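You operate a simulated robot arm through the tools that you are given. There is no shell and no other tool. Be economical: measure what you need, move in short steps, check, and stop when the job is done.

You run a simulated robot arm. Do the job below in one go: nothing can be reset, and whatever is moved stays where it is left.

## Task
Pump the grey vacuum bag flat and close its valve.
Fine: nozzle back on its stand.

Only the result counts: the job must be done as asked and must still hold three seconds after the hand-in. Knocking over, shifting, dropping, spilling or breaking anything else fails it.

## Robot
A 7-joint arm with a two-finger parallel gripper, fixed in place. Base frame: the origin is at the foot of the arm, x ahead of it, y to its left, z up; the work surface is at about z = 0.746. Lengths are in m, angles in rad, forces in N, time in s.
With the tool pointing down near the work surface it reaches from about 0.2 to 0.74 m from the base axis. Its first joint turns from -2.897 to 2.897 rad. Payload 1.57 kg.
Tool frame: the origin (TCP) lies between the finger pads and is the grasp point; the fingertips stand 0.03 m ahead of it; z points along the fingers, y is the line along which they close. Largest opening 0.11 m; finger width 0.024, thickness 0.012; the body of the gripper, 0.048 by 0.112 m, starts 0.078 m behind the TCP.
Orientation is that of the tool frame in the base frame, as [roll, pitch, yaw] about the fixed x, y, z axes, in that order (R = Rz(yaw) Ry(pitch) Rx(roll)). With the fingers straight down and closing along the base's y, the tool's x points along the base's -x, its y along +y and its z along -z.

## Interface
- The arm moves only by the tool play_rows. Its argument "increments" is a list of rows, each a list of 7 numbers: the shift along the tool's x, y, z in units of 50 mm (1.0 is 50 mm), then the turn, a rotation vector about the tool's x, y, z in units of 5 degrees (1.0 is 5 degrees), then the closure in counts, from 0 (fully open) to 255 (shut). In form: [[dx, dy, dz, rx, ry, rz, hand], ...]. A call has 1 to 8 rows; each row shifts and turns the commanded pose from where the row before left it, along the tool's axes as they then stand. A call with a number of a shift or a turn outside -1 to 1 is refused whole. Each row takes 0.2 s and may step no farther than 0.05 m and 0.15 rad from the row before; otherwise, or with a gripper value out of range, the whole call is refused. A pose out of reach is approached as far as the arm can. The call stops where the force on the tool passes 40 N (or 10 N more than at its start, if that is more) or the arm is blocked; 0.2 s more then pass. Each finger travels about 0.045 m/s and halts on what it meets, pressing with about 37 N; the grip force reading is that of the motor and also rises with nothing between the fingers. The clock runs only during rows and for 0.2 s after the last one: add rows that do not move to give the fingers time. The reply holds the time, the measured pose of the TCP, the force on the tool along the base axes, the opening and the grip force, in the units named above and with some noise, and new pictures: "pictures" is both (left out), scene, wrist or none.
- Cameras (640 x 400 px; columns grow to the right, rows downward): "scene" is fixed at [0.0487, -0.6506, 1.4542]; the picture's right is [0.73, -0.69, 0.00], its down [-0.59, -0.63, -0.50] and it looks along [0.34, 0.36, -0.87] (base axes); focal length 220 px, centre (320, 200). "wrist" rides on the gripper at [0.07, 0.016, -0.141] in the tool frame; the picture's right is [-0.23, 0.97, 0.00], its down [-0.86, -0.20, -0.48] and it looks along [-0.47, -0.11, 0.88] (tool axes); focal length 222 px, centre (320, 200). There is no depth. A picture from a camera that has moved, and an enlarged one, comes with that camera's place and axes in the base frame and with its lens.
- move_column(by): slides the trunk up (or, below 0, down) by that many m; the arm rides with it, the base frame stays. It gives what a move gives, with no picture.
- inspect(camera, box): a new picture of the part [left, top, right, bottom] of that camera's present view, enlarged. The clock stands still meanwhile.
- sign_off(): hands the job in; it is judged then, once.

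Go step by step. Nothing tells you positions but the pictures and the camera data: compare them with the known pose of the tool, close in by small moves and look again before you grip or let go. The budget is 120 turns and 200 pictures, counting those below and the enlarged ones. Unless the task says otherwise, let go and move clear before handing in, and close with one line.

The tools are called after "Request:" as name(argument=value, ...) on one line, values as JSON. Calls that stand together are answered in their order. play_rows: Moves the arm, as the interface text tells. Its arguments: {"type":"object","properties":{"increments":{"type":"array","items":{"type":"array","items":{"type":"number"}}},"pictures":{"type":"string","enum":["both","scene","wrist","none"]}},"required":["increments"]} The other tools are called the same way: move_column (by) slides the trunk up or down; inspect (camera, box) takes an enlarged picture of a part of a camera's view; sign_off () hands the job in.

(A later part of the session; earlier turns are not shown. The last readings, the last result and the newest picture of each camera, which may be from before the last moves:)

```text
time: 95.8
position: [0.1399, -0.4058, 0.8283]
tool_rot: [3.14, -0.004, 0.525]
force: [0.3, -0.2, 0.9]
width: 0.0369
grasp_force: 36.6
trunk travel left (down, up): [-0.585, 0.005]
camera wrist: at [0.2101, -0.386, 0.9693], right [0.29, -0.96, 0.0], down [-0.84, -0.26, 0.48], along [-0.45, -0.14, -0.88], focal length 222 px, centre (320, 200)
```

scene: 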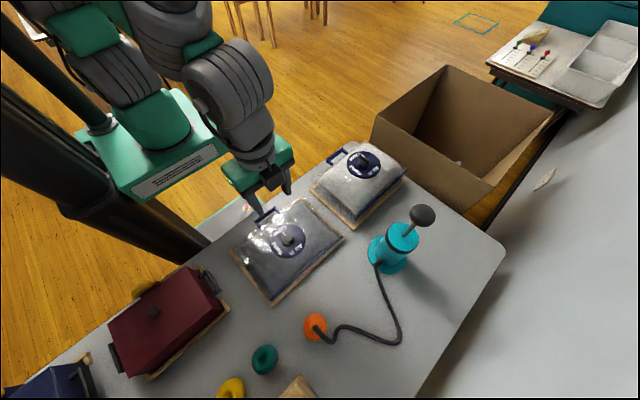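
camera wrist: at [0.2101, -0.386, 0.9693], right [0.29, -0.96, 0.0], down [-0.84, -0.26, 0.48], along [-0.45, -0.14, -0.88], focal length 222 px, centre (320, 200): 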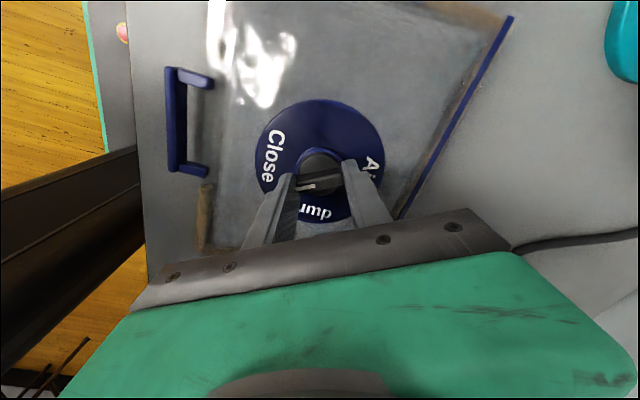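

The knob follows the fingers. I'll finish the turn to Pump.

Request:
play_rows(increments=[[0, 0, 0, 0, 0, -1, 255], [0, 0, 0, 0, 0, -1, 255], [0, 0, 0, 0, 0, -1, 255], [0, 0, 0, 0, 0, -1, 255], [0, 0, 0, 0, 0, -1, 255], [0, 0, 0, 0, 0, -1, 255]], pictures="none")

Request:
play_rows(increments=[[0, 0, 0, 0, 0, -1, 255], [0, 0, 0, 0, 0, -1, 255], [0, 0, 0, 0, 0, -1, 255], [0, 0, 0, 0, 0, -1, 255], [0, 0, 0, 0, 0, -1, 255], [0, 0, 0, 0, 0, -1, 255]], pictures="wrist")

Request:
inspect(camera="wrist", box=[220, 60, 420, 240])

```text
time: 97.2
position: [0.1399, -0.406, 0.8285]
tool_rot: [3.138, -0.004, 1.049]
force: [0.0, 0.0, 0.1]
width: 0.0373
grasp_force: 37.1
trunk travel left (down, up): [-0.585, 0.005]
```

```text
time: 98.6
position: [0.1393, -0.4061, 0.8275]
tool_rot: [3.137, -0.002, 1.573]
force: [0.2, 0.3, -0.5]
width: 0.0372
grasp_force: 37.8
trunk travel left (down, up): [-0.585, 0.005]
camera wrist: at [0.1579, -0.3375, 0.9696], right [0.97, -0.22, 0.0], down [-0.2, -0.86, 0.48], along [-0.1, -0.46, -0.88], focal length 222 px, centre (320, 200)
```

wrist: 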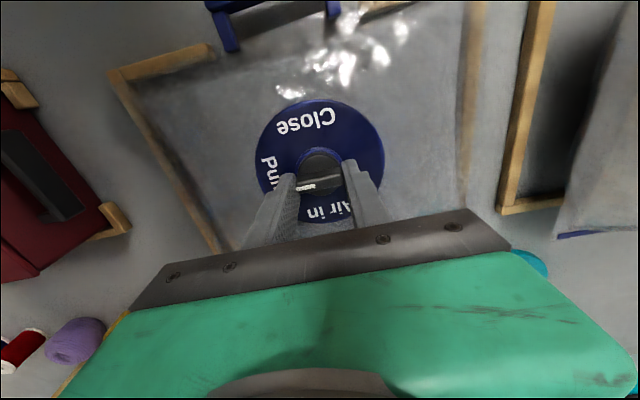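

```text
2.22 times, centred on (320, 150) of wrist
camera zoom: at [0.1579, -0.3375, 0.9696], right [0.97, -0.22, 0.0], down [-0.2, -0.86, 0.48], along [-0.1, -0.46, -0.88], focal length 494 px, centre (320, 311)
```

zoom: 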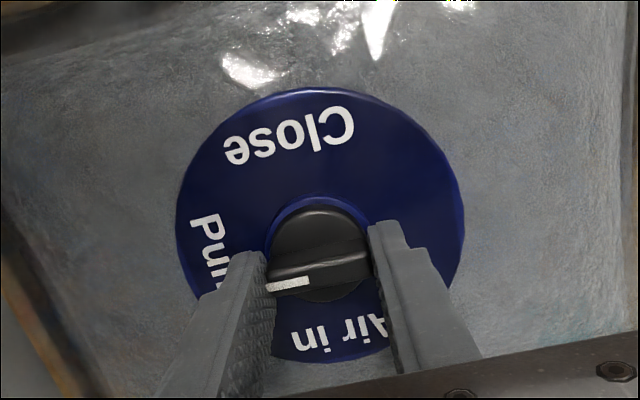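

The pointer is at Pump. I'll release and go straight back to the nozzle's known grip spot.

Request:
play_rows(increments=[[0, 0, 0, 0, 0, 0, 150], [0, 0, 0, 0, 0, 0, 105], [0, 0, -0.9, 0, 0, 0, 105], [0, 0, -0.7, 0, 0, 0, 105], [-0.768, -0.326, 0, 0, 0, 0, 105], [-0.768, -0.326, 0, 0, 0, 0, 105], [-0.768, -0.326, 0, 0, 0, 0, 105], [-0.768, -0.326, 0, 0, 0, 0, 105]], pictures="none")

Request:
play_rows(increments=[[-0.768, -0.326, 0, 0, 0, 0, 105], [-0.768, -0.326, 0, 0, 0, 0, 105], [0, 0, 0.4, 0, 0, 0, 105]], pictures="wrist")

Request:
inspect(camera="wrist", box=[220, 80, 420, 240])

```text
time: 100.4
position: [0.0732, -0.5604, 0.9085]
tool_rot: [3.137, -0.003, 1.573]
force: [1.2, -0.5, -0.1]
width: 0.0647
grasp_force: 0.1
trunk travel left (down, up): [-0.585, 0.005]
```

```text
time: 101.2
position: [0.0419, -0.6368, 0.8868]
tool_rot: [3.138, -0.001, 1.573]
force: [0.4, -0.3, 0.6]
width: 0.0648
grasp_force: 0.1
trunk travel left (down, up): [-0.585, 0.005]
camera wrist: at [0.0592, -0.5681, 1.0287], right [0.97, -0.23, 0.0], down [-0.2, -0.86, 0.48], along [-0.11, -0.46, -0.88], focal length 222 px, centre (320, 200)
```

wrist: 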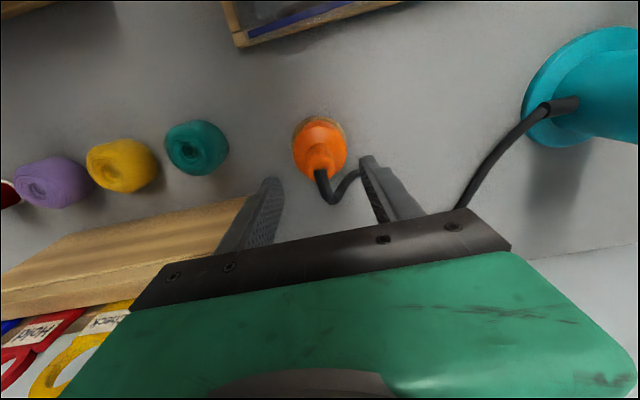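

```text
2.50 times, centred on (320, 160) of wrist
camera zoom: at [0.0592, -0.5681, 1.0287], right [0.97, -0.23, 0.0], down [-0.2, -0.86, 0.48], along [-0.11, -0.46, -0.88], focal length 555 px, centre (320, 300)
```

zoom: 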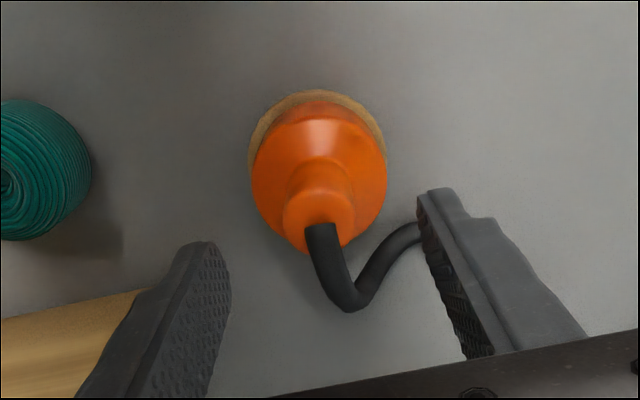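

Aligned as before. I'll descend, grip and lift.

Request:
play_rows(increments=[[0, 0, 0.6, 0, 0, 0, 105], [0, 0, 0.44, 0, 0, 0, 105], [0, 0, 0, 0, 0, 0, 180], [0, 0, 0, 0, 0, 0, 230], [0, 0, 0, 0, 0, 0, 255], [0, 0, 0, 0, 0, 0, 255]], pictures="none")

Request:
play_rows(increments=[[0, 0, -0.6, 0, 0, 0, 255], [0, 0, -0.9, 0, 0, 0, 255], [0, 0, -0.4, 0, 0, 0, 255], [0.768, 0.326, 0, 0, 0, 0, 255], [0.768, 0.326, 0, 0, 0, 0, 255], [0.768, 0.326, 0, 0, 0, 0, 255], [0.768, 0.326, 0, 0, 0, 0, 255], [0.768, 0.326, 0, 0, 0, 0, 255]], pictures="none")

Request:
play_rows(increments=[[0.768, 0.326, 0, 0, 0, 0, 255], [0, 0, 0, 0, 0, 0, 255]], pictures="wrist")

Request:
inspect(camera="wrist", box=[220, 60, 420, 240])

```text
time: 102.6
position: [0.0414, -0.636, 0.8356]
tool_rot: [3.138, -0.002, 1.574]
force: [-0.8, -0.1, 1.4]
width: 0.0268
grasp_force: 27.3
trunk travel left (down, up): [-0.585, 0.005]
```

```text
time: 104.4
position: [0.1222, -0.444, 0.93]
tool_rot: [3.138, -0.002, 1.572]
force: [-0.2, -0.1, -0.8]
width: 0.0265
grasp_force: 36.9
trunk travel left (down, up): [-0.585, 0.005]
```

```text
time: 105.0
position: [0.1392, -0.4051, 0.932]
tool_rot: [3.137, -0.002, 1.571]
force: [0.6, 0.2, -0.8]
width: 0.0261
grasp_force: 37.0
trunk travel left (down, up): [-0.585, 0.005]
camera wrist: at [0.1567, -0.3366, 1.0723], right [0.97, -0.23, 0.0], down [-0.2, -0.86, 0.48], along [-0.11, -0.46, -0.88], focal length 222 px, centre (320, 200)
```

wrist: 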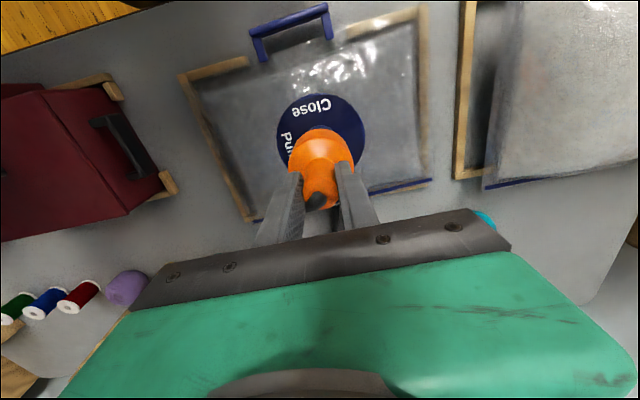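

```text
2.22 times, centred on (320, 150) of wrist
camera zoom: at [0.1567, -0.3366, 1.0723], right [0.97, -0.23, 0.0], down [-0.2, -0.86, 0.48], along [-0.11, -0.46, -0.88], focal length 494 px, centre (320, 311)
```

zoom: 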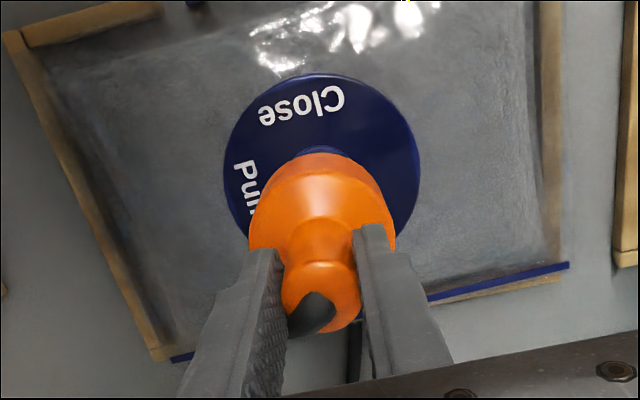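

Request:
play_rows(increments=[[-0.04, 0, 0.5, 0, 0, 0, 255], [0, 0, 0.4, 0, 0, 0, 255], [0, 0, 0.2, 0, 0, 0, 255], [0, 0, 0.1, 0, 0, 0, 255], [0, 0, 0, 0, 0, 0, 255]], pictures="wrist")

Request:
inspect(camera="wrist", box=[220, 60, 420, 240])

```text
time: 106.2
position: [0.14, -0.4102, 0.8743]
tool_rot: [3.137, 0.004, 1.571]
force: [-3.0, -8.5, 24.5]
width: 0.0264
grasp_force: 36.9
trunk travel left (down, up): [-0.585, 0.005]
camera wrist: at [0.1573, -0.341, 1.0144], right [0.97, -0.23, 0.01], down [-0.2, -0.85, 0.48], along [-0.1, -0.47, -0.88], focal length 222 px, centre (320, 200)
```

wrist: 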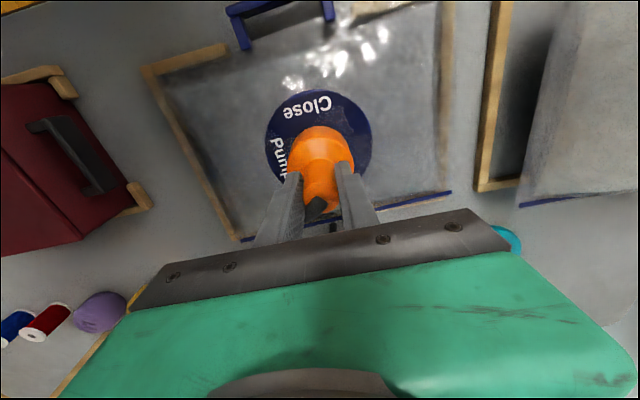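

```text
2.22 times, centred on (320, 150) of wrist
camera zoom: at [0.1573, -0.341, 1.0144], right [0.97, -0.23, 0.01], down [-0.2, -0.85, 0.48], along [-0.1, -0.47, -0.88], focal length 494 px, centre (320, 311)
```

zoom: 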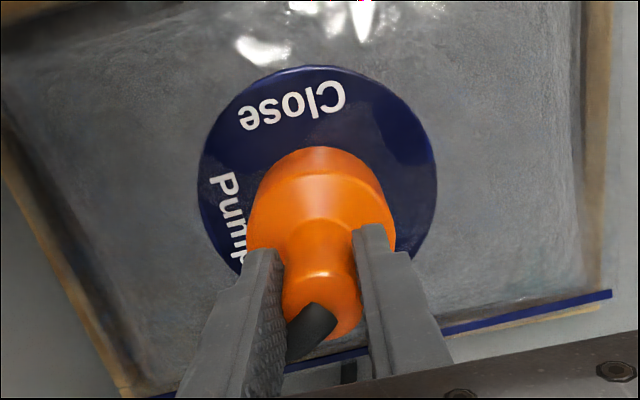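

It's in contact with some side load. I'll back off slightly and shift 3 mm toward -y so the bell centres on the knob.

Request:
play_rows(increments=[[0, 0, -0.08, 0, 0, 0, 255], [-0.06, 0, 0, 0, 0, 0, 255], [0, 0, 0, 0, 0, 0, 255]], pictures="none")

Request:
inspect(camera="scene", box=[230, 180, 340, 270])

```text
time: 107.0
position: [0.1399, -0.4098, 0.874]
tool_rot: [3.138, -0.003, 1.572]
force: [-0.4, -0.4, -1.0]
width: 0.0262
grasp_force: 36.8
trunk travel left (down, up): [-0.585, 0.005]
```

```text
4.44 times, centred on (285, 225) of scene
camera zoom: at [0.0487, -0.6506, 1.4542], right [0.73, -0.69, 0.0], down [-0.59, -0.63, -0.5], along [0.34, 0.36, -0.87], focal length 976 px, centre (476, 89)
```

zoom: 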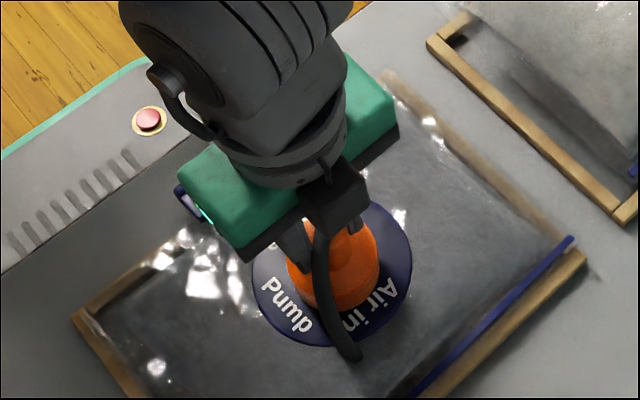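

The load is gone. I'll press 4 mm to confirm seating and read the force.

Request:
play_rows(increments=[[0, 0, 0.08, 0, 0, 0, 255], [0, 0, 0, 0, 0, 0, 255]], pictures="none")

```text
time: 107.6
position: [0.1386, -0.4111, 0.8725]
tool_rot: [3.139, 0.002, 1.572]
force: [-1.5, 1.8, 20.9]
width: 0.0259
grasp_force: 37.1
trunk travel left (down, up): [-0.585, 0.005]
```

It makes firm vertical contact at the expected height with no side load. I'll release and rise.

Request:
play_rows(increments=[[0, 0, -0.07, 0, 0, 0, 255], [0, 0, 0, 0, 0, 0, 200], [0, 0, 0, 0, 0, 0, 150], [0, 0, 0, 0, 0, 0, 110], [0, 0, -0.6, 0, 0, 0, 110], [0, 0, -1, 0, 0, 0, 110], [0, 0, -1, 0, 0, 0, 110], [0, 0, -1, 0, 0, 0, 110]], pictures="wrist")

Request:
inspect(camera="wrist", box=[220, 60, 420, 240])

Request:
inspect(camera="scene", box=[230, 180, 340, 270])

```text
time: 109.4
position: [0.1395, -0.411, 1.0549]
tool_rot: [3.139, -0.002, 1.574]
force: [-0.2, 0.1, 0.4]
width: 0.0626
grasp_force: 0.2
trunk travel left (down, up): [-0.585, 0.005]
camera wrist: at [0.1575, -0.3421, 1.1966], right [0.97, -0.23, 0.0], down [-0.2, -0.86, 0.48], along [-0.11, -0.46, -0.88], focal length 222 px, centre (320, 200)
```

wrist: 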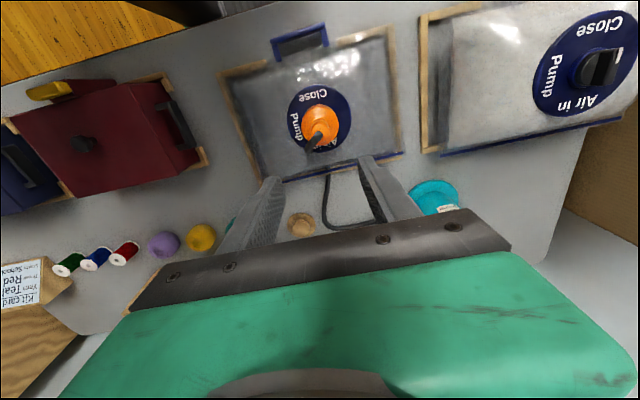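

```text
2.22 times, centred on (320, 150) of wrist
camera zoom: at [0.1575, -0.3421, 1.1966], right [0.97, -0.23, 0.0], down [-0.2, -0.86, 0.48], along [-0.11, -0.46, -0.88], focal length 494 px, centre (320, 311)
```

zoom: 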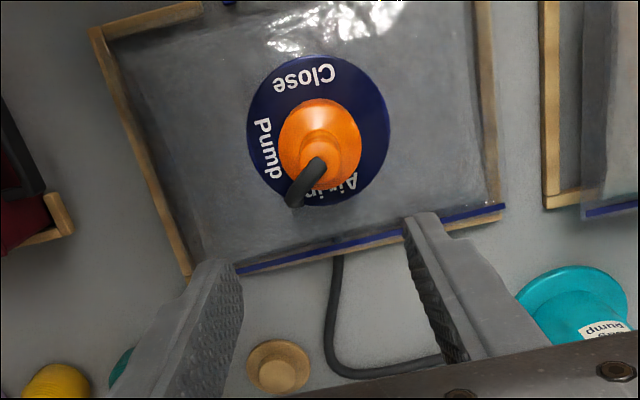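

```text
4.44 times, centred on (285, 225) of scene
camera zoom: at [0.0487, -0.6506, 1.4542], right [0.73, -0.69, 0.0], down [-0.59, -0.63, -0.5], along [0.34, 0.36, -0.87], focal length 976 px, centre (476, 89)
```

zoom: 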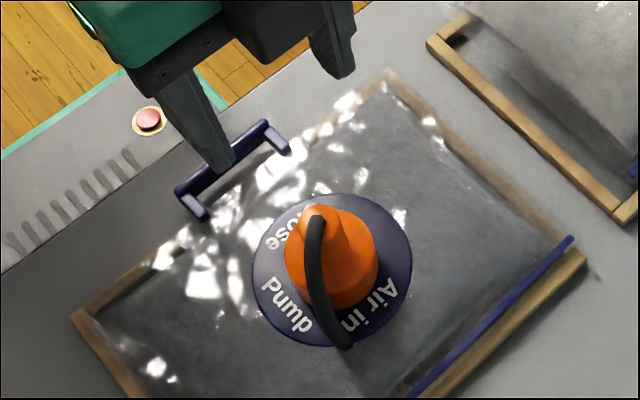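

The nozzle is seated again. Back to the pump with closed fingers, using the same tilted pose as before.

Request:
play_rows(increments=[[-0.683, 0.6, -0.3, 0, 0, 0, 255], [-0.683, 0.6, -0.3, 0, 0, 0, 255], [-0.683, 0.6, -0.2, 0, 0, 0, 255], [-0.683, 0.6, -0.1, 0, 0, 0, 255], [-0.683, 0.6, -0.1, 0, 0, 0, 255], [0, 0, 0, 0, 0, -0.95, 255], [0, 0, 0, 0, 0, -0.95, 255], [0, 0, 0, 0, 0, -0.95, 255]], pictures="none")

Request:
play_rows(increments=[[0, 0, 0, 0, 0, -0.95, 255], [0, 0, 0, 0, 0, -0.95, 255], [0, 0, 0, 0, 0, -0.95, 255], [0, 0, 0, 0, -1, 0, 255], [0, 0, 0, 0, -1, 0, 255]], pictures="none")

```text
time: 111.2
position: [0.2894, -0.5828, 1.1046]
tool_rot: [3.139, 0.0, 1.822]
force: [-0.4, 0.1, 0.1]
width: 0.0
grasp_force: 20.9
trunk travel left (down, up): [-0.585, 0.005]
```

```text
time: 112.4
position: [0.2888, -0.5807, 1.1059]
tool_rot: [3.14, 0.174, 2.07]
force: [-0.3, 0.5, -0.6]
width: 0.0
grasp_force: 21.3
trunk travel left (down, up): [-0.585, 0.005]
```

Request:
play_rows(increments=[[-0.87, 0.207, 0.15, 0, 0, 0, 255], [-0.87, 0.207, 0.2, 0, 0, 0, 255], [0, 0, 0, 0, 0, 0, 255]], pictures="wrist")

Request:
inspect(camera="scene", box=[350, 150, 510, 290])

```text
time: 113.2
position: [0.3418, -0.6489, 1.1]
tool_rot: [3.137, 0.175, 2.068]
force: [0.4, 0.4, 0.1]
width: 0.0
grasp_force: 21.5
out of reach, approached as far as the arm can: row 2
trunk travel left (down, up): [-0.585, 0.005]
camera wrist: at [0.313, -0.5585, 1.2279], right [0.96, 0.27, 0.04], down [0.19, -0.76, 0.62], along [0.2, -0.59, -0.78], focal length 222 px, centre (320, 200)
```

wrist: 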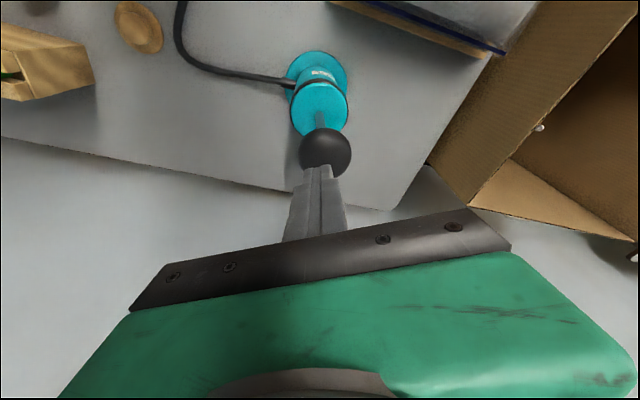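

```text
2.86 times, centred on (430, 220) of scene
camera zoom: at [0.0487, -0.6506, 1.4542], right [0.73, -0.69, 0.0], down [-0.59, -0.63, -0.5], along [0.34, 0.36, -0.87], focal length 628 px, centre (6, 143)
```

zoom: 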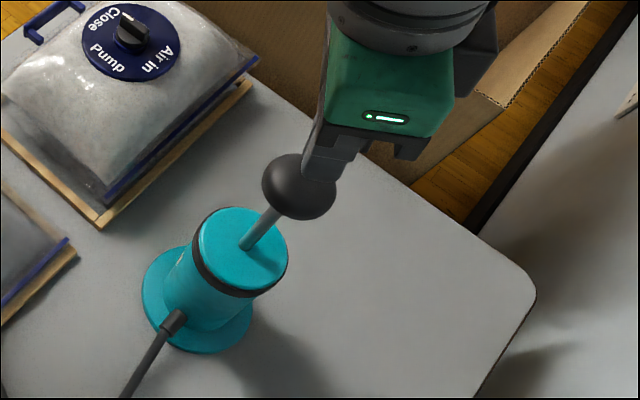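

Request:
play_rows(increments=[[0.01, 0.12, 0.4, 0, 0, 0, 255], [0, 0, 0, 0, 0, 0, 255]], pictures="none")

```text
time: 113.8
position: [0.3489, -0.6474, 1.0807]
tool_rot: [3.138, 0.175, 2.068]
force: [-0.5, 0.4, 0.5]
width: 0.0001
grasp_force: 21.4
trunk travel left (down, up): [-0.585, 0.005]
```

Positioned over the knob. Pumping full strokes now.

Request:
play_rows(increments=[[0.14, 0, 0.69, 0, 0.5, 0, 255], [0.1, 0, 0.694, 0, 0.5, 0, 255], [0.04, 0, 0.5, 0, 0, 0, 255], [-0.04, 0, -0.5, 0, 0, 0, 255], [-0.1, 0, -0.694, 0, -0.5, 0, 255], [-0.14, 0, -0.69, 0, -0.5, 0, 255], [0, 0, 0, 0, 0, 0, 255]], pictures="none")

Request:
inspect(camera="scene", box=[230, 180, 340, 270])

Request:
play_rows(increments=[[0.14, 0, 0.69, 0, 0.5, 0, 255], [0.1, 0, 0.694, 0, 0.5, 0, 255], [0.04, 0, 0.5, 0, 0, 0, 255], [-0.04, 0, -0.5, 0, 0, 0, 255], [-0.1, 0, -0.694, 0, -0.5, 0, 255], [-0.14, 0, -0.69, 0, -0.5, 0, 255], [0, 0, 0, 0, 0, 0, 255]], pictures="none")

Request:
inspect(camera="scene", box=[230, 180, 340, 270])

```text
time: 115.4
position: [0.3493, -0.6499, 1.0804]
tool_rot: [3.138, 0.175, 2.069]
force: [0.6, 0.4, 0.4]
width: 0.0001
grasp_force: 21.6
trunk travel left (down, up): [-0.585, 0.005]
```

```text
4.44 times, centred on (285, 225) of scene
camera zoom: at [0.0487, -0.6506, 1.4542], right [0.73, -0.69, 0.0], down [-0.59, -0.63, -0.5], along [0.34, 0.36, -0.87], focal length 976 px, centre (476, 89)
```

zoom: 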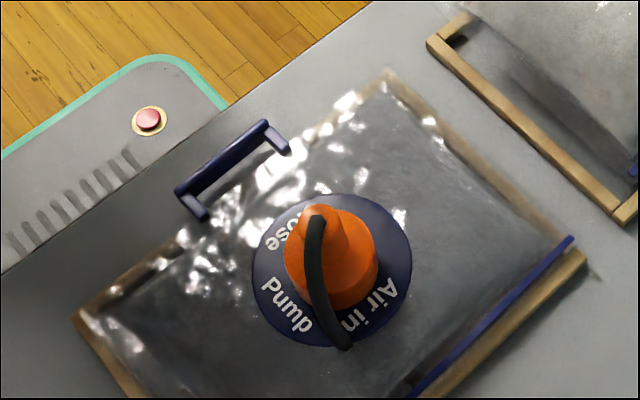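

```text
time: 117.0
position: [0.3484, -0.649, 1.0795]
tool_rot: [3.137, 0.174, 2.071]
force: [-0.5, 0.8, -0.1]
width: 0.0
grasp_force: 21.4
out of reach, approached as far as the arm can: row 2
trunk travel left (down, up): [-0.585, 0.005]
```

```text
4.44 times, centred on (285, 225) of scene
camera zoom: at [0.0487, -0.6506, 1.4542], right [0.73, -0.69, 0.0], down [-0.59, -0.63, -0.5], along [0.34, 0.36, -0.87], focal length 976 px, centre (476, 89)
```

zoom: 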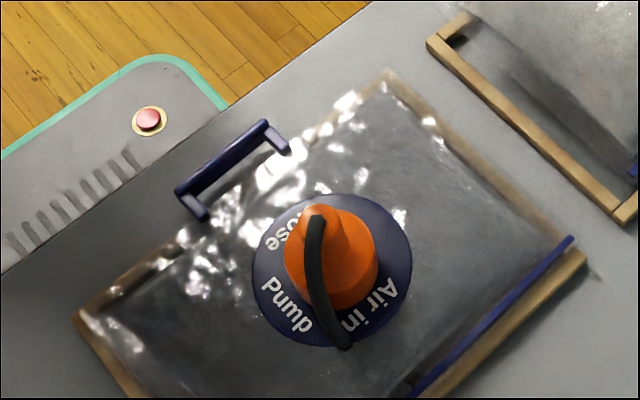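

The dial hasn't moved with these strokes, so I'll check mid-stroke whether the plunger is actually being driven.

Request:
play_rows(increments=[[0.14, 0, 0.69, 0, 0.5, 0, 255], [0.1, 0, 0.694, 0, 0.5, 0, 255], [0.04, 0, 0.5, 0, 0, 0, 255], [0, 0, 0, 0, 0, 0, 255]], pictures="scene")

Request:
inspect(camera="scene", box=[220, 150, 480, 310])

```text
time: 118.0
position: [0.345, -0.6446, 0.9826]
tool_rot: [3.139, 0.085, 2.07]
force: [1.4, -1.2, 6.1]
width: 0.0
grasp_force: 21.3
out of reach, approached as far as the arm can: row 2
trunk travel left (down, up): [-0.585, 0.005]
```

scene: 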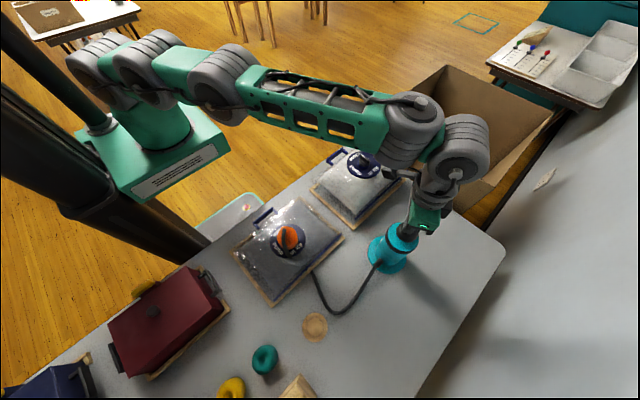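

```text
2.46 times, centred on (350, 230) of scene
camera zoom: at [0.0487, -0.6506, 1.4542], right [0.73, -0.69, 0.0], down [-0.59, -0.63, -0.5], along [0.34, 0.36, -0.87], focal length 541 px, centre (246, 126)
```

zoom: 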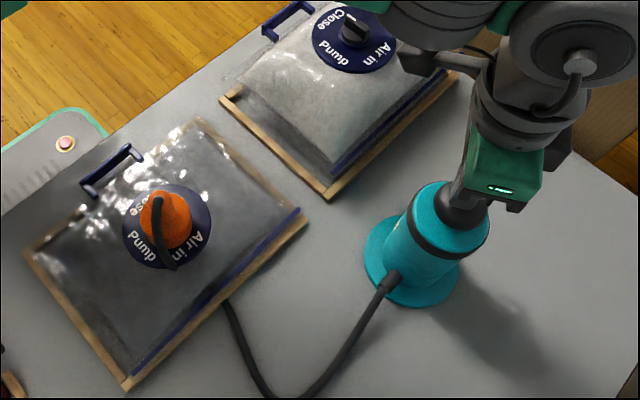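

The plunger strokes fully, but the nozzle was set about 5 mm too far toward -y, so it isn't sealing. I'll go back, regrip it and recentre it.

Request:
play_rows(increments=[[-0.04, 0, -0.5, 0, 0, 0, 255], [-0.1, 0, -0.694, 0, -0.5, 0, 255], [-0.14, 0, -0.69, 0, -0.5, 0, 255], [0.15, 0, -0.7, 0, 0, 0, 255], [0.5, 0, -0.5, 0, 1, 0, 255], [0.5, 0, 0, 0, 1, 0, 200], [0.6, 0, 0, 0, 0, 1, 110], [0.6, 0, 0, 0, 0, 1, 110]], pictures="none")

Request:
play_rows(increments=[[0.6, 0, 0, 0, 0, 1, 110], [0.6, 0, 0, 0, 0, 1, 110], [0.6, 0, 0, 0, 0, 1, 110], [0, 0, 0, 0, 0, 0.7, 110]], pictures="none")

```text
time: 119.8
position: [0.2881, -0.5333, 1.1304]
tool_rot: [3.138, -0.001, 1.895]
force: [0.3, 0.7, 0.0]
width: 0.0627
grasp_force: 0.0
trunk travel left (down, up): [-0.585, 0.005]
```

```text
time: 120.8
position: [0.267, -0.4476, 1.1299]
tool_rot: [3.137, -0.002, 1.57]
force: [0.0, 0.1, 1.0]
width: 0.0625
grasp_force: 0.2
trunk travel left (down, up): [-0.585, 0.005]
```

Request:
play_rows(increments=[[0.146, -0.512, 0.72, 0, 0, 0, 100], [0.146, -0.512, 0.72, 0, 0, 0, 100], [0.146, -0.512, 0.72, 0, 0, 0, 100], [0.146, -0.512, 0.72, 0, 0, 0, 100], [0.146, -0.512, 0.72, 0, 0, 0, 100]], pictures="wrist")

Request:
inspect(camera="wrist", box=[220, 60, 420, 240])

```text
time: 122.0
position: [0.1385, -0.4118, 0.9517]
tool_rot: [3.139, -0.002, 1.573]
force: [0.3, 0.1, 0.1]
width: 0.067
grasp_force: 0.0
trunk travel left (down, up): [-0.585, 0.005]
camera wrist: at [0.157, -0.3425, 1.0923], right [0.97, -0.23, 0.0], down [-0.2, -0.86, 0.48], along [-0.11, -0.47, -0.88], focal length 222 px, centre (320, 200)
```

wrist: 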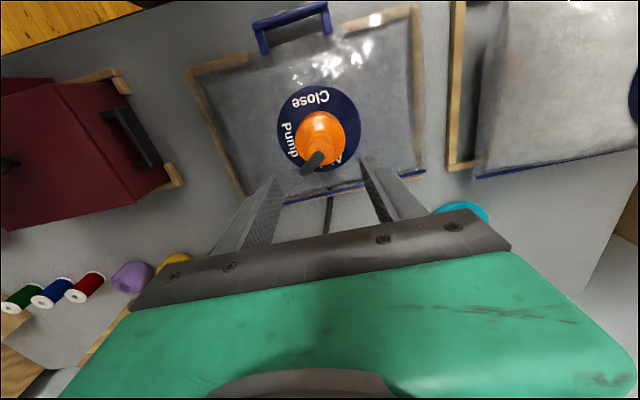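

```text
2.22 times, centred on (320, 150) of wrist
camera zoom: at [0.157, -0.3425, 1.0923], right [0.97, -0.23, 0.0], down [-0.2, -0.86, 0.48], along [-0.11, -0.47, -0.88], focal length 494 px, centre (320, 311)
```

zoom: 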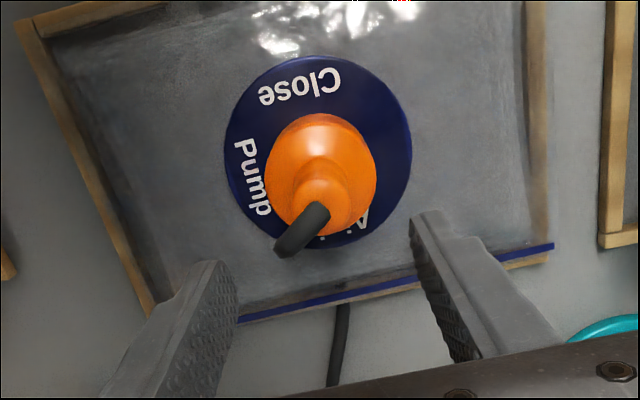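

Request:
play_rows(increments=[[0.015, 0, 0.8, 0, 0, 0, 100], [0, 0, 0.74, 0, 0, 0, 100], [0, 0, 0, 0, 0, 0, 180], [0, 0, 0, 0, 0, 0, 230], [0, 0, 0, 0, 0, 0, 255], [0, 0, 0, 0, 0, 0, 255]], pictures="wrist")

Request:
inspect(camera="wrist", box=[220, 60, 420, 240])

```text
time: 123.4
position: [0.1409, -0.4107, 0.8748]
tool_rot: [3.137, -0.002, 1.574]
force: [-0.3, -0.1, 0.0]
width: 0.0262
grasp_force: 25.6
trunk travel left (down, up): [-0.585, 0.005]
camera wrist: at [0.1576, -0.3415, 1.0154], right [0.97, -0.23, 0.0], down [-0.2, -0.86, 0.48], along [-0.11, -0.46, -0.88], focal length 222 px, centre (320, 200)
```

wrist: 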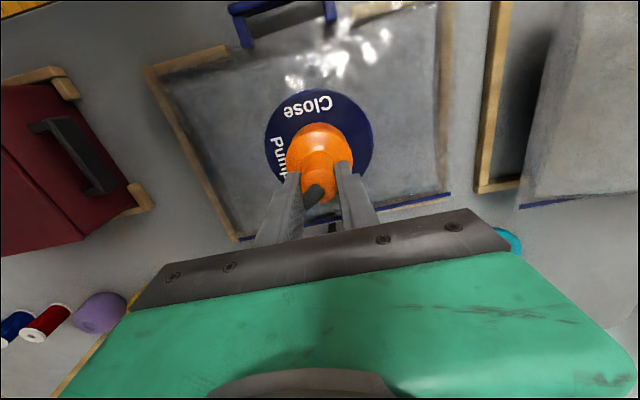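

```text
2.22 times, centred on (320, 150) of wrist
camera zoom: at [0.1576, -0.3415, 1.0154], right [0.97, -0.23, 0.0], down [-0.2, -0.86, 0.48], along [-0.11, -0.46, -0.88], focal length 494 px, centre (320, 311)
```

zoom: 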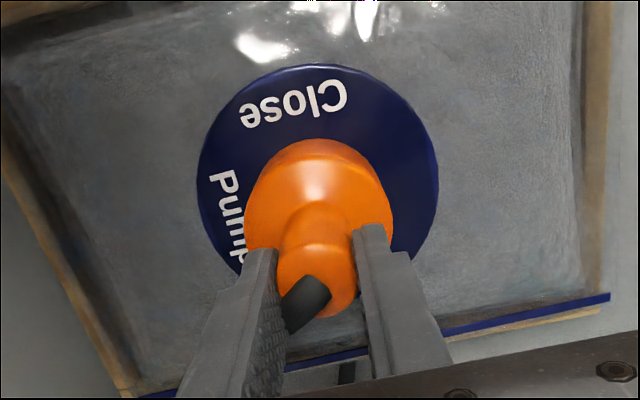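

The nozzle sits about 3 mm off toward -y compared with the first, working placement. I'll lift it slightly, shift +3 mm in y, press gently and check.

Request:
play_rows(increments=[[0, 0, -0.14, 0, 0, 0, 255], [0.06, -0.02, 0, 0, 0, 0, 255], [0, 0, 0.12, 0, 0, 0, 255], [0, 0, 0.05, 0, 0, 0, 255], [0, 0, 0, 0, 0, 0, 255]], pictures="wrist")

Request:
inspect(camera="wrist", box=[220, 60, 420, 240])

Request:
inspect(camera="scene", box=[230, 180, 340, 270])

```text
time: 124.6
position: [0.1402, -0.4066, 0.8735]
tool_rot: [3.139, 0.0, 1.572]
force: [0.4, 2.1, 14.9]
width: 0.0257
grasp_force: 37.6
trunk travel left (down, up): [-0.585, 0.005]
camera wrist: at [0.1565, -0.3381, 1.0146], right [0.97, -0.23, 0.0], down [-0.2, -0.86, 0.48], along [-0.1, -0.47, -0.88], focal length 222 px, centre (320, 200)
```

wrist: 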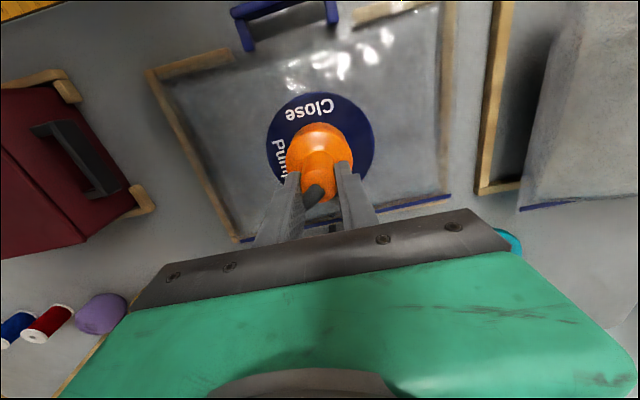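

```text
2.22 times, centred on (320, 150) of wrist
camera zoom: at [0.1565, -0.3381, 1.0146], right [0.97, -0.23, 0.0], down [-0.2, -0.86, 0.48], along [-0.1, -0.47, -0.88], focal length 494 px, centre (320, 311)
```

zoom: 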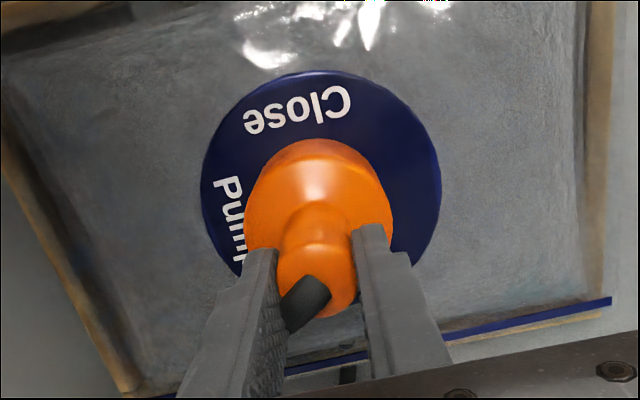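

```text
4.44 times, centred on (285, 225) of scene
camera zoom: at [0.0487, -0.6506, 1.4542], right [0.73, -0.69, 0.0], down [-0.59, -0.63, -0.5], along [0.34, 0.36, -0.87], focal length 976 px, centre (476, 89)
```

zoom: 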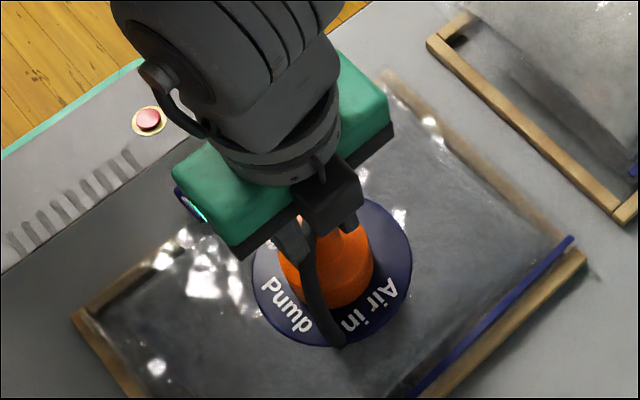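

That's centred now. I'll release, rise and go back to the pump.

Request:
play_rows(increments=[[0, 0, -0.06, 0, 0, 0, 255], [0, 0, 0, 0, 0, 0, 200], [0, 0, 0, 0, 0, 0, 150], [0, 0, 0, 0, 0, 0, 110], [0, 0, -0.6, 0, 0, 0, 110], [0, 0, -1, 0, 0, 0, 110], [0, 0, -1, 0, 0, 0, 110], [0, 0, -1, 0, 0, 0, 110]], pictures="wrist")

Request:
inspect(camera="wrist", box=[220, 60, 420, 240])

Request:
inspect(camera="scene", box=[230, 180, 340, 270])

```text
time: 126.4
position: [0.1383, -0.4072, 1.0566]
tool_rot: [3.138, -0.004, 1.572]
force: [-0.5, 1.2, 0.1]
width: 0.0626
grasp_force: 0.0
trunk travel left (down, up): [-0.585, 0.005]
camera wrist: at [0.1552, -0.3385, 1.1973], right [0.97, -0.23, 0.0], down [-0.2, -0.86, 0.47], along [-0.11, -0.46, -0.88], focal length 222 px, centre (320, 200)
```

wrist: 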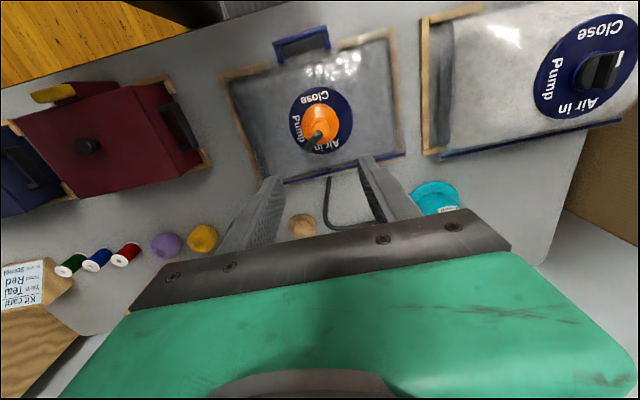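

```text
2.22 times, centred on (320, 150) of wrist
camera zoom: at [0.1552, -0.3385, 1.1973], right [0.97, -0.23, 0.0], down [-0.2, -0.86, 0.47], along [-0.11, -0.46, -0.88], focal length 494 px, centre (320, 311)
```

zoom: 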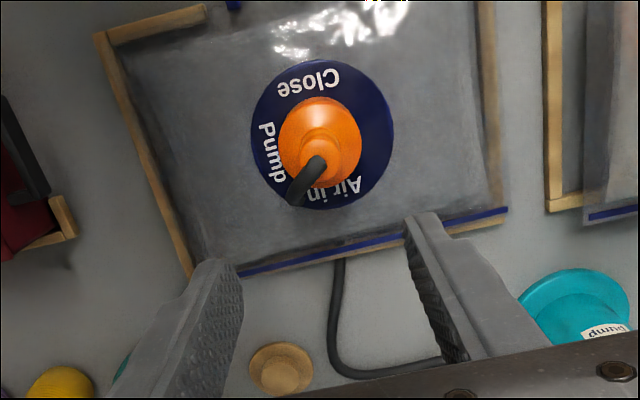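

```text
4.44 times, centred on (285, 225) of scene
camera zoom: at [0.0487, -0.6506, 1.4542], right [0.73, -0.69, 0.0], down [-0.59, -0.63, -0.5], along [0.34, 0.36, -0.87], focal length 976 px, centre (476, 89)
```

zoom: 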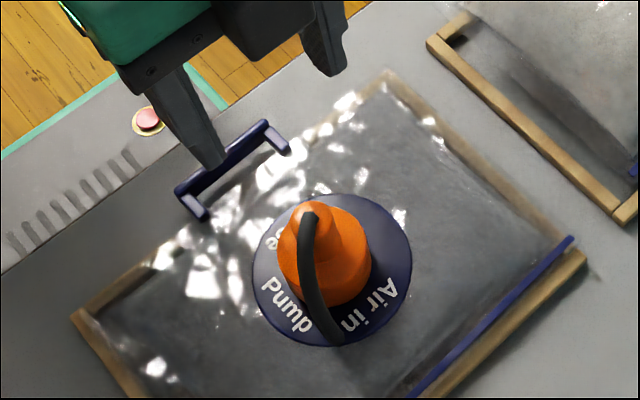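

Now the placement matches the original good one (42 px margin in the same crop). Back to the pump.

Request:
play_rows(increments=[[-0.71, 0.6, -0.3, 0, 0, 0, 255], [-0.71, 0.6, -0.3, 0, 0, 0, 255], [-0.71, 0.6, -0.2, 0, 0, 0, 255], [-0.71, 0.6, -0.1, 0, 0, 0, 255], [-0.71, 0.6, -0.1, 0, 0, 0, 255], [0, 0, 0, 0, 0, -0.95, 255], [0, 0, 0, 0, 0, -0.95, 255], [0, 0, 0, 0, 0, -0.95, 255]], pictures="none")

Request:
play_rows(increments=[[0, 0, 0, 0, 0, -0.95, 255], [0, 0, 0, 0, 0, -0.95, 255], [0, 0, 0, 0, 0, -0.95, 255], [0, 0, 0, 0, -1, 0, 255], [0, 0, 0, 0, -1, 0, 255]], pictures="none")

```text
time: 128.2
position: [0.289, -0.5845, 1.1044]
tool_rot: [3.139, -0.001, 1.822]
force: [1.3, -0.5, 0.3]
width: 0.0
grasp_force: 21.6
trunk travel left (down, up): [-0.585, 0.005]
```

```text
time: 129.4
position: [0.2882, -0.5852, 1.1055]
tool_rot: [3.138, 0.176, 2.069]
force: [-0.3, 0.6, 0.0]
width: 0.0001
grasp_force: 20.9
trunk travel left (down, up): [-0.585, 0.005]
```

Request:
play_rows(increments=[[-0.82, 0.25, 0.1, 0, 0, 0, 255], [-0.82, 0.25, 0.2, 0, 0, 0, 255], [0.04, 0.0, 0.4, 0, 0, 0, 255], [0, 0, 0, 0, 0, 0, 255]], pictures="none")

```text
time: 130.4
position: [0.3517, -0.6482, 1.0836]
tool_rot: [3.138, 0.171, 2.067]
force: [0.5, -1.0, -0.7]
width: 0.0
grasp_force: 20.9
trunk travel left (down, up): [-0.585, 0.005]
```

Request:
play_rows(increments=[[0.14, 0, 0.69, 0, 0.5, 0, 255], [0.1, 0, 0.694, 0, 0.5, 0, 255], [0.04, 0, 0.55, 0, 0, 0, 255], [-0.04, 0, -0.55, 0, 0, 0, 255], [-0.1, 0, -0.694, 0, -0.5, 0, 255], [-0.14, 0, -0.69, 0, -0.5, 0, 255], [0, 0, 0, 0, 0, 0, 255]], pictures="none")

Request:
play_rows(increments=[[0.14, 0, 0.69, 0, 0.5, 0, 255], [0.1, 0, 0.694, 0, 0.5, 0, 255], [0.04, 0, 0.55, 0, 0, 0, 255], [-0.04, 0, -0.55, 0, 0, 0, 255], [-0.1, 0, -0.694, 0, -0.5, 0, 255], [-0.14, 0, -0.69, 0, -0.5, 0, 255], [0, 0, 0, 0, 0, 0, 255]], pictures="none")

Request:
inspect(camera="scene", box=[230, 180, 340, 270])

```text
time: 132.0
position: [0.3501, -0.6463, 1.0837]
tool_rot: [3.14, 0.173, 2.068]
force: [-0.2, -0.3, -1.1]
width: 0.0
grasp_force: 21.1
out of reach, approached as far as the arm can: row 2
trunk travel left (down, up): [-0.585, 0.005]
```

```text
time: 133.6
position: [0.3497, -0.647, 1.0834]
tool_rot: [3.138, 0.174, 2.069]
force: [0.2, -0.7, -0.7]
width: 0.0002
grasp_force: 21.2
out of reach, approached as far as the arm can: row 4
trunk travel left (down, up): [-0.585, 0.005]
```

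```text
4.44 times, centred on (285, 225) of scene
camera zoom: at [0.0487, -0.6506, 1.4542], right [0.73, -0.69, 0.0], down [-0.59, -0.63, -0.5], along [0.34, 0.36, -0.87], focal length 976 px, centre (476, 89)
```

zoom: 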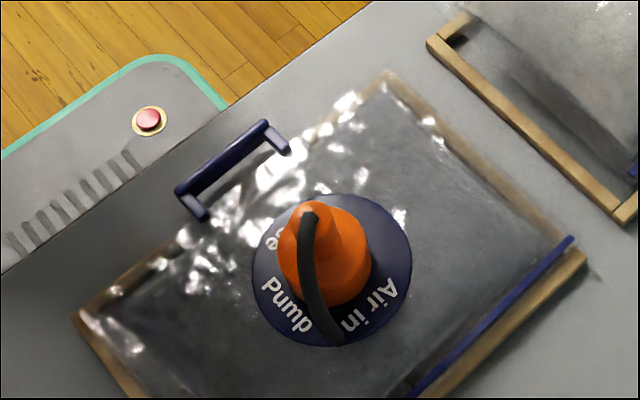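

The strokes still have no effect, so the nozzle may be leaning and not sealing. I'll look closely at how it sits.

Request:
inspect(camera="scene", box=[262, 212, 312, 262])

```text
8.00 times, centred on (287, 237) of scene
camera zoom: at [0.0487, -0.6506, 1.4542], right [0.73, -0.69, 0.0], down [-0.59, -0.63, -0.5], along [0.34, 0.36, -0.87], focal length 1758 px, centre (584, -96)
```

zoom: 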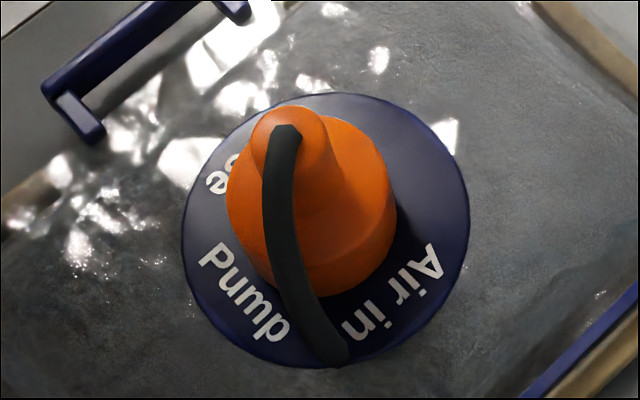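

The nozzle, valve and plunger all look right, yet nothing changes. I'll do one slow, deeper stroke with pauses, to rule out stroke depth or timing.

Request:
play_rows(increments=[[0.14, 0.03, 0.69, 0, 0.5, 0, 255], [0.1, 0, 0.694, 0, 0.5, 0, 255], [0.04, 0, 0.55, 0, 0, 0, 255], [0.03, 0, 0.3, 0, 0, 0, 255], [0, 0, 0, 0, 0, 0, 255], [0, 0, 0, 0, 0, 0, 255]], pictures="none")

Request:
play_rows(increments=[[-0.03, 0, -0.3, 0, 0, 0, 255], [-0.04, 0, -0.55, 0, 0, 0, 255], [-0.1, 0, -0.694, 0, -0.5, 0, 255], [-0.14, 0, -0.69, 0, -0.5, 0, 255], [0, 0, -0.1, 0, 0, 0, 255], [0, 0, 0, 0, 0, 0, 255], [0, 0, 0, 0, 0, 0, 255]], pictures="none")

Request:
inspect(camera="scene", box=[220, 150, 480, 310])

```text
time: 135.0
position: [0.3493, -0.6452, 0.9785]
tool_rot: [3.139, 0.104, 2.069]
force: [-0.2, 0.5, 11.1]
width: 0.0003
grasp_force: 21.5
out of reach, approached as far as the arm can: row 2
trunk travel left (down, up): [-0.585, 0.005]
stopped in row 6: the force on the tool passed its limit (the readings are from after the stop); the commanded pose is now the measured one
```

```text
time: 136.6
position: [0.3488, -0.6462, 1.0928]
tool_rot: [3.138, 0.185, 2.072]
force: [-0.1, -0.5, -0.2]
width: 0.0
grasp_force: 21.7
trunk travel left (down, up): [-0.585, 0.005]
```

```text
2.46 times, centred on (350, 230) of scene
camera zoom: at [0.0487, -0.6506, 1.4542], right [0.73, -0.69, 0.0], down [-0.59, -0.63, -0.5], along [0.34, 0.36, -0.87], focal length 541 px, centre (246, 126)
```

zoom: 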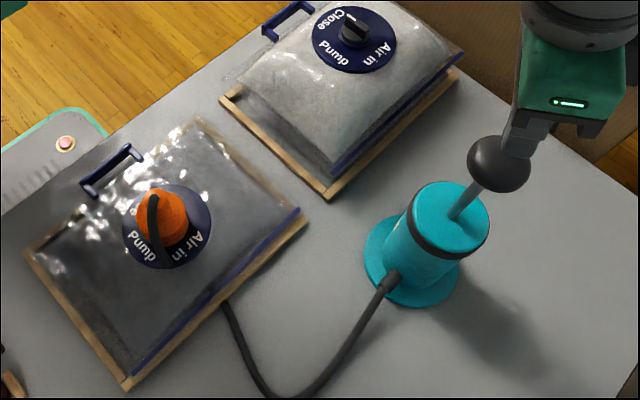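

There's a hard bottom stop and full return, but still no effect. I'll take the nozzle off, park it on the stand and examine the valve pointer closely.

Request:
play_rows(increments=[[0.15, 0, -0.4, 0, 0, 0, 255], [0.5, 0, -0.4, 0, 1, 0, 255], [0.5, 0, 0, 0, 1, 0, 200], [0.6, 0, 0, 0, 0, 1, 110], [0.6, 0, 0, 0, 0, 1, 110], [0.6, 0, 0, 0, 0, 1, 110], [0.6, 0, 0, 0, 0, 1, 110], [0.6, 0, 0, 0, 0, 1, 110]], pictures="none")

```text
time: 138.4
position: [0.2694, -0.4496, 1.1205]
tool_rot: [3.135, 0.008, 1.632]
force: [-0.1, 0.3, 0.0]
width: 0.0624
grasp_force: 0.1
trunk travel left (down, up): [-0.585, 0.005]
```

Request:
play_rows(increments=[[0, 0, 0, 0, 0.1, 0.7, 100], [0.172, -0.522, 0.68, 0, 0, 0, 100], [0.172, -0.522, 0.68, 0, 0, 0, 100], [0.172, -0.522, 0.68, 0, 0, 0, 100], [0.172, -0.522, 0.68, 0, 0, 0, 100], [0.172, -0.522, 0.68, 0, 0, 0, 100]], pictures="none")

Request:
inspect(camera="wrist", box=[220, 60, 420, 240])

```text
time: 139.8
position: [0.1417, -0.4066, 0.9508]
tool_rot: [3.135, -0.004, 1.572]
force: [-0.2, 0.3, -0.3]
width: 0.067
grasp_force: 0.0
trunk travel left (down, up): [-0.585, 0.005]
```

```text
2.22 times, centred on (320, 150) of wrist
camera zoom: at [0.1581, -0.3384, 1.0935], right [0.97, -0.23, 0.01], down [-0.2, -0.86, 0.48], along [-0.1, -0.47, -0.88], focal length 494 px, centre (320, 311)
```

zoom: 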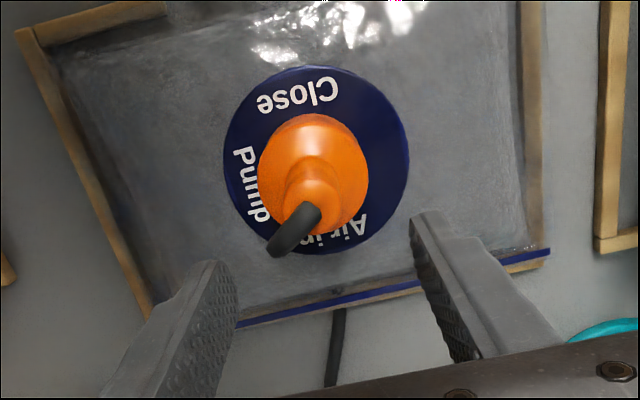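

Request:
play_rows(increments=[[0, -0.04, 0.8, 0, 0, 0, 100], [0, 0, 0.74, 0, 0, 0, 100], [0, 0, 0, 0, 0, 0, 180], [0, 0, 0, 0, 0, 0, 230], [0, 0, 0, 0, 0, 0, 255], [0, 0, 0, 0, 0, 0, 255]], pictures="none")

Request:
play_rows(increments=[[0, 0, -0.6, 0, 0, 0, 255], [0, 0, -0.8, 0, 0, 0, 255], [-0.768, -0.32, 0, 0, 0, 0, 255], [-0.768, -0.32, 0, 0, 0, 0, 255], [-0.768, -0.32, 0, 0, 0, 0, 255], [-0.768, -0.32, 0, 0, 0, 0, 255], [-0.768, -0.32, 0, 0, 0, 0, 255], [-0.768, -0.32, 0, 0, 0, 0, 255]], pictures="wrist")

Request:
inspect(camera="scene", box=[230, 180, 340, 270])

```text
time: 141.2
position: [0.1397, -0.4057, 0.8754]
tool_rot: [3.135, 0.0, 1.573]
force: [0.3, 0.1, -0.6]
width: 0.0257
grasp_force: 25.7
trunk travel left (down, up): [-0.585, 0.005]
```

```text
time: 143.0
position: [0.0424, -0.6364, 0.9435]
tool_rot: [3.134, -0.004, 1.572]
force: [0.0, -1.0, 0.0]
width: 0.0259
grasp_force: 36.9
trunk travel left (down, up): [-0.585, 0.005]
camera wrist: at [0.06, -0.568, 1.0842], right [0.97, -0.23, 0.01], down [-0.2, -0.86, 0.47], along [-0.1, -0.46, -0.88], focal length 222 px, centre (320, 200)
```

wrist: 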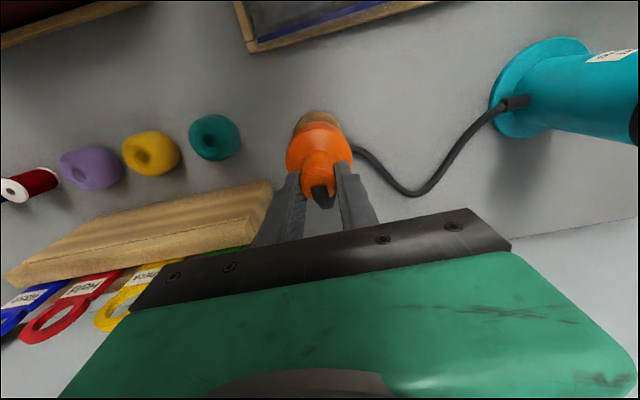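

```text
4.44 times, centred on (285, 225) of scene
camera zoom: at [0.0487, -0.6506, 1.4542], right [0.73, -0.69, 0.0], down [-0.59, -0.63, -0.5], along [0.34, 0.36, -0.87], focal length 976 px, centre (476, 89)
```

zoom: 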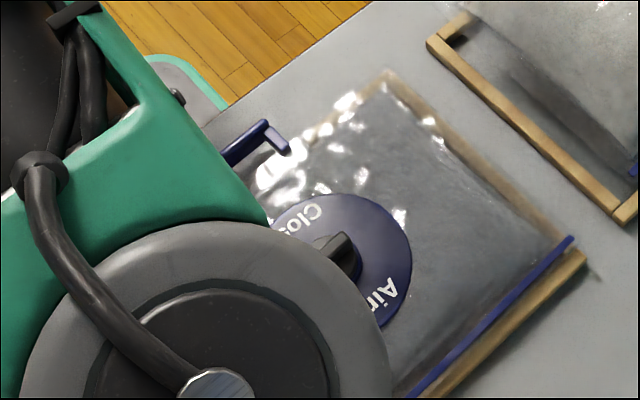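

Request:
play_rows(increments=[[0, 0, 0.8, 0, 0, 0, 255], [0, 0, 0.7, 0, 0, 0, 255], [0, 0, 0.3, 0, 0, 0, 255], [0, 0, 0.12, 0, 0, 0, 255], [0, 0, 0.1, 0, 0, 0, 255], [0, 0, 0.06, 0, 0, 0, 255], [0, 0, 0, 0, 0, 0, 255]], pictures="none")

```text
time: 144.6
position: [0.043, -0.6388, 0.8411]
tool_rot: [3.135, 0.006, 1.57]
force: [-3.7, -9.8, 5.1]
width: 0.0259
grasp_force: 37.0
trunk travel left (down, up): [-0.585, 0.005]
```

Contact shows a side load from the peg, so the nozzle is off by a few mm in the hand. I'll shift 3 mm toward -y and settle it.

Request:
play_rows(increments=[[-0.08, -0.03, -0.04, 0, 0, 0, 255], [0, 0, 0.06, 0, 0, 0, 255], [0, 0, 0, 0, 0, 0, 255]], pictures="none")

```text
time: 145.4
position: [0.0427, -0.6401, 0.8384]
tool_rot: [3.134, -0.005, 1.572]
force: [-2.9, -2.1, 2.5]
width: 0.0256
grasp_force: 36.8
trunk travel left (down, up): [-0.585, 0.005]
```

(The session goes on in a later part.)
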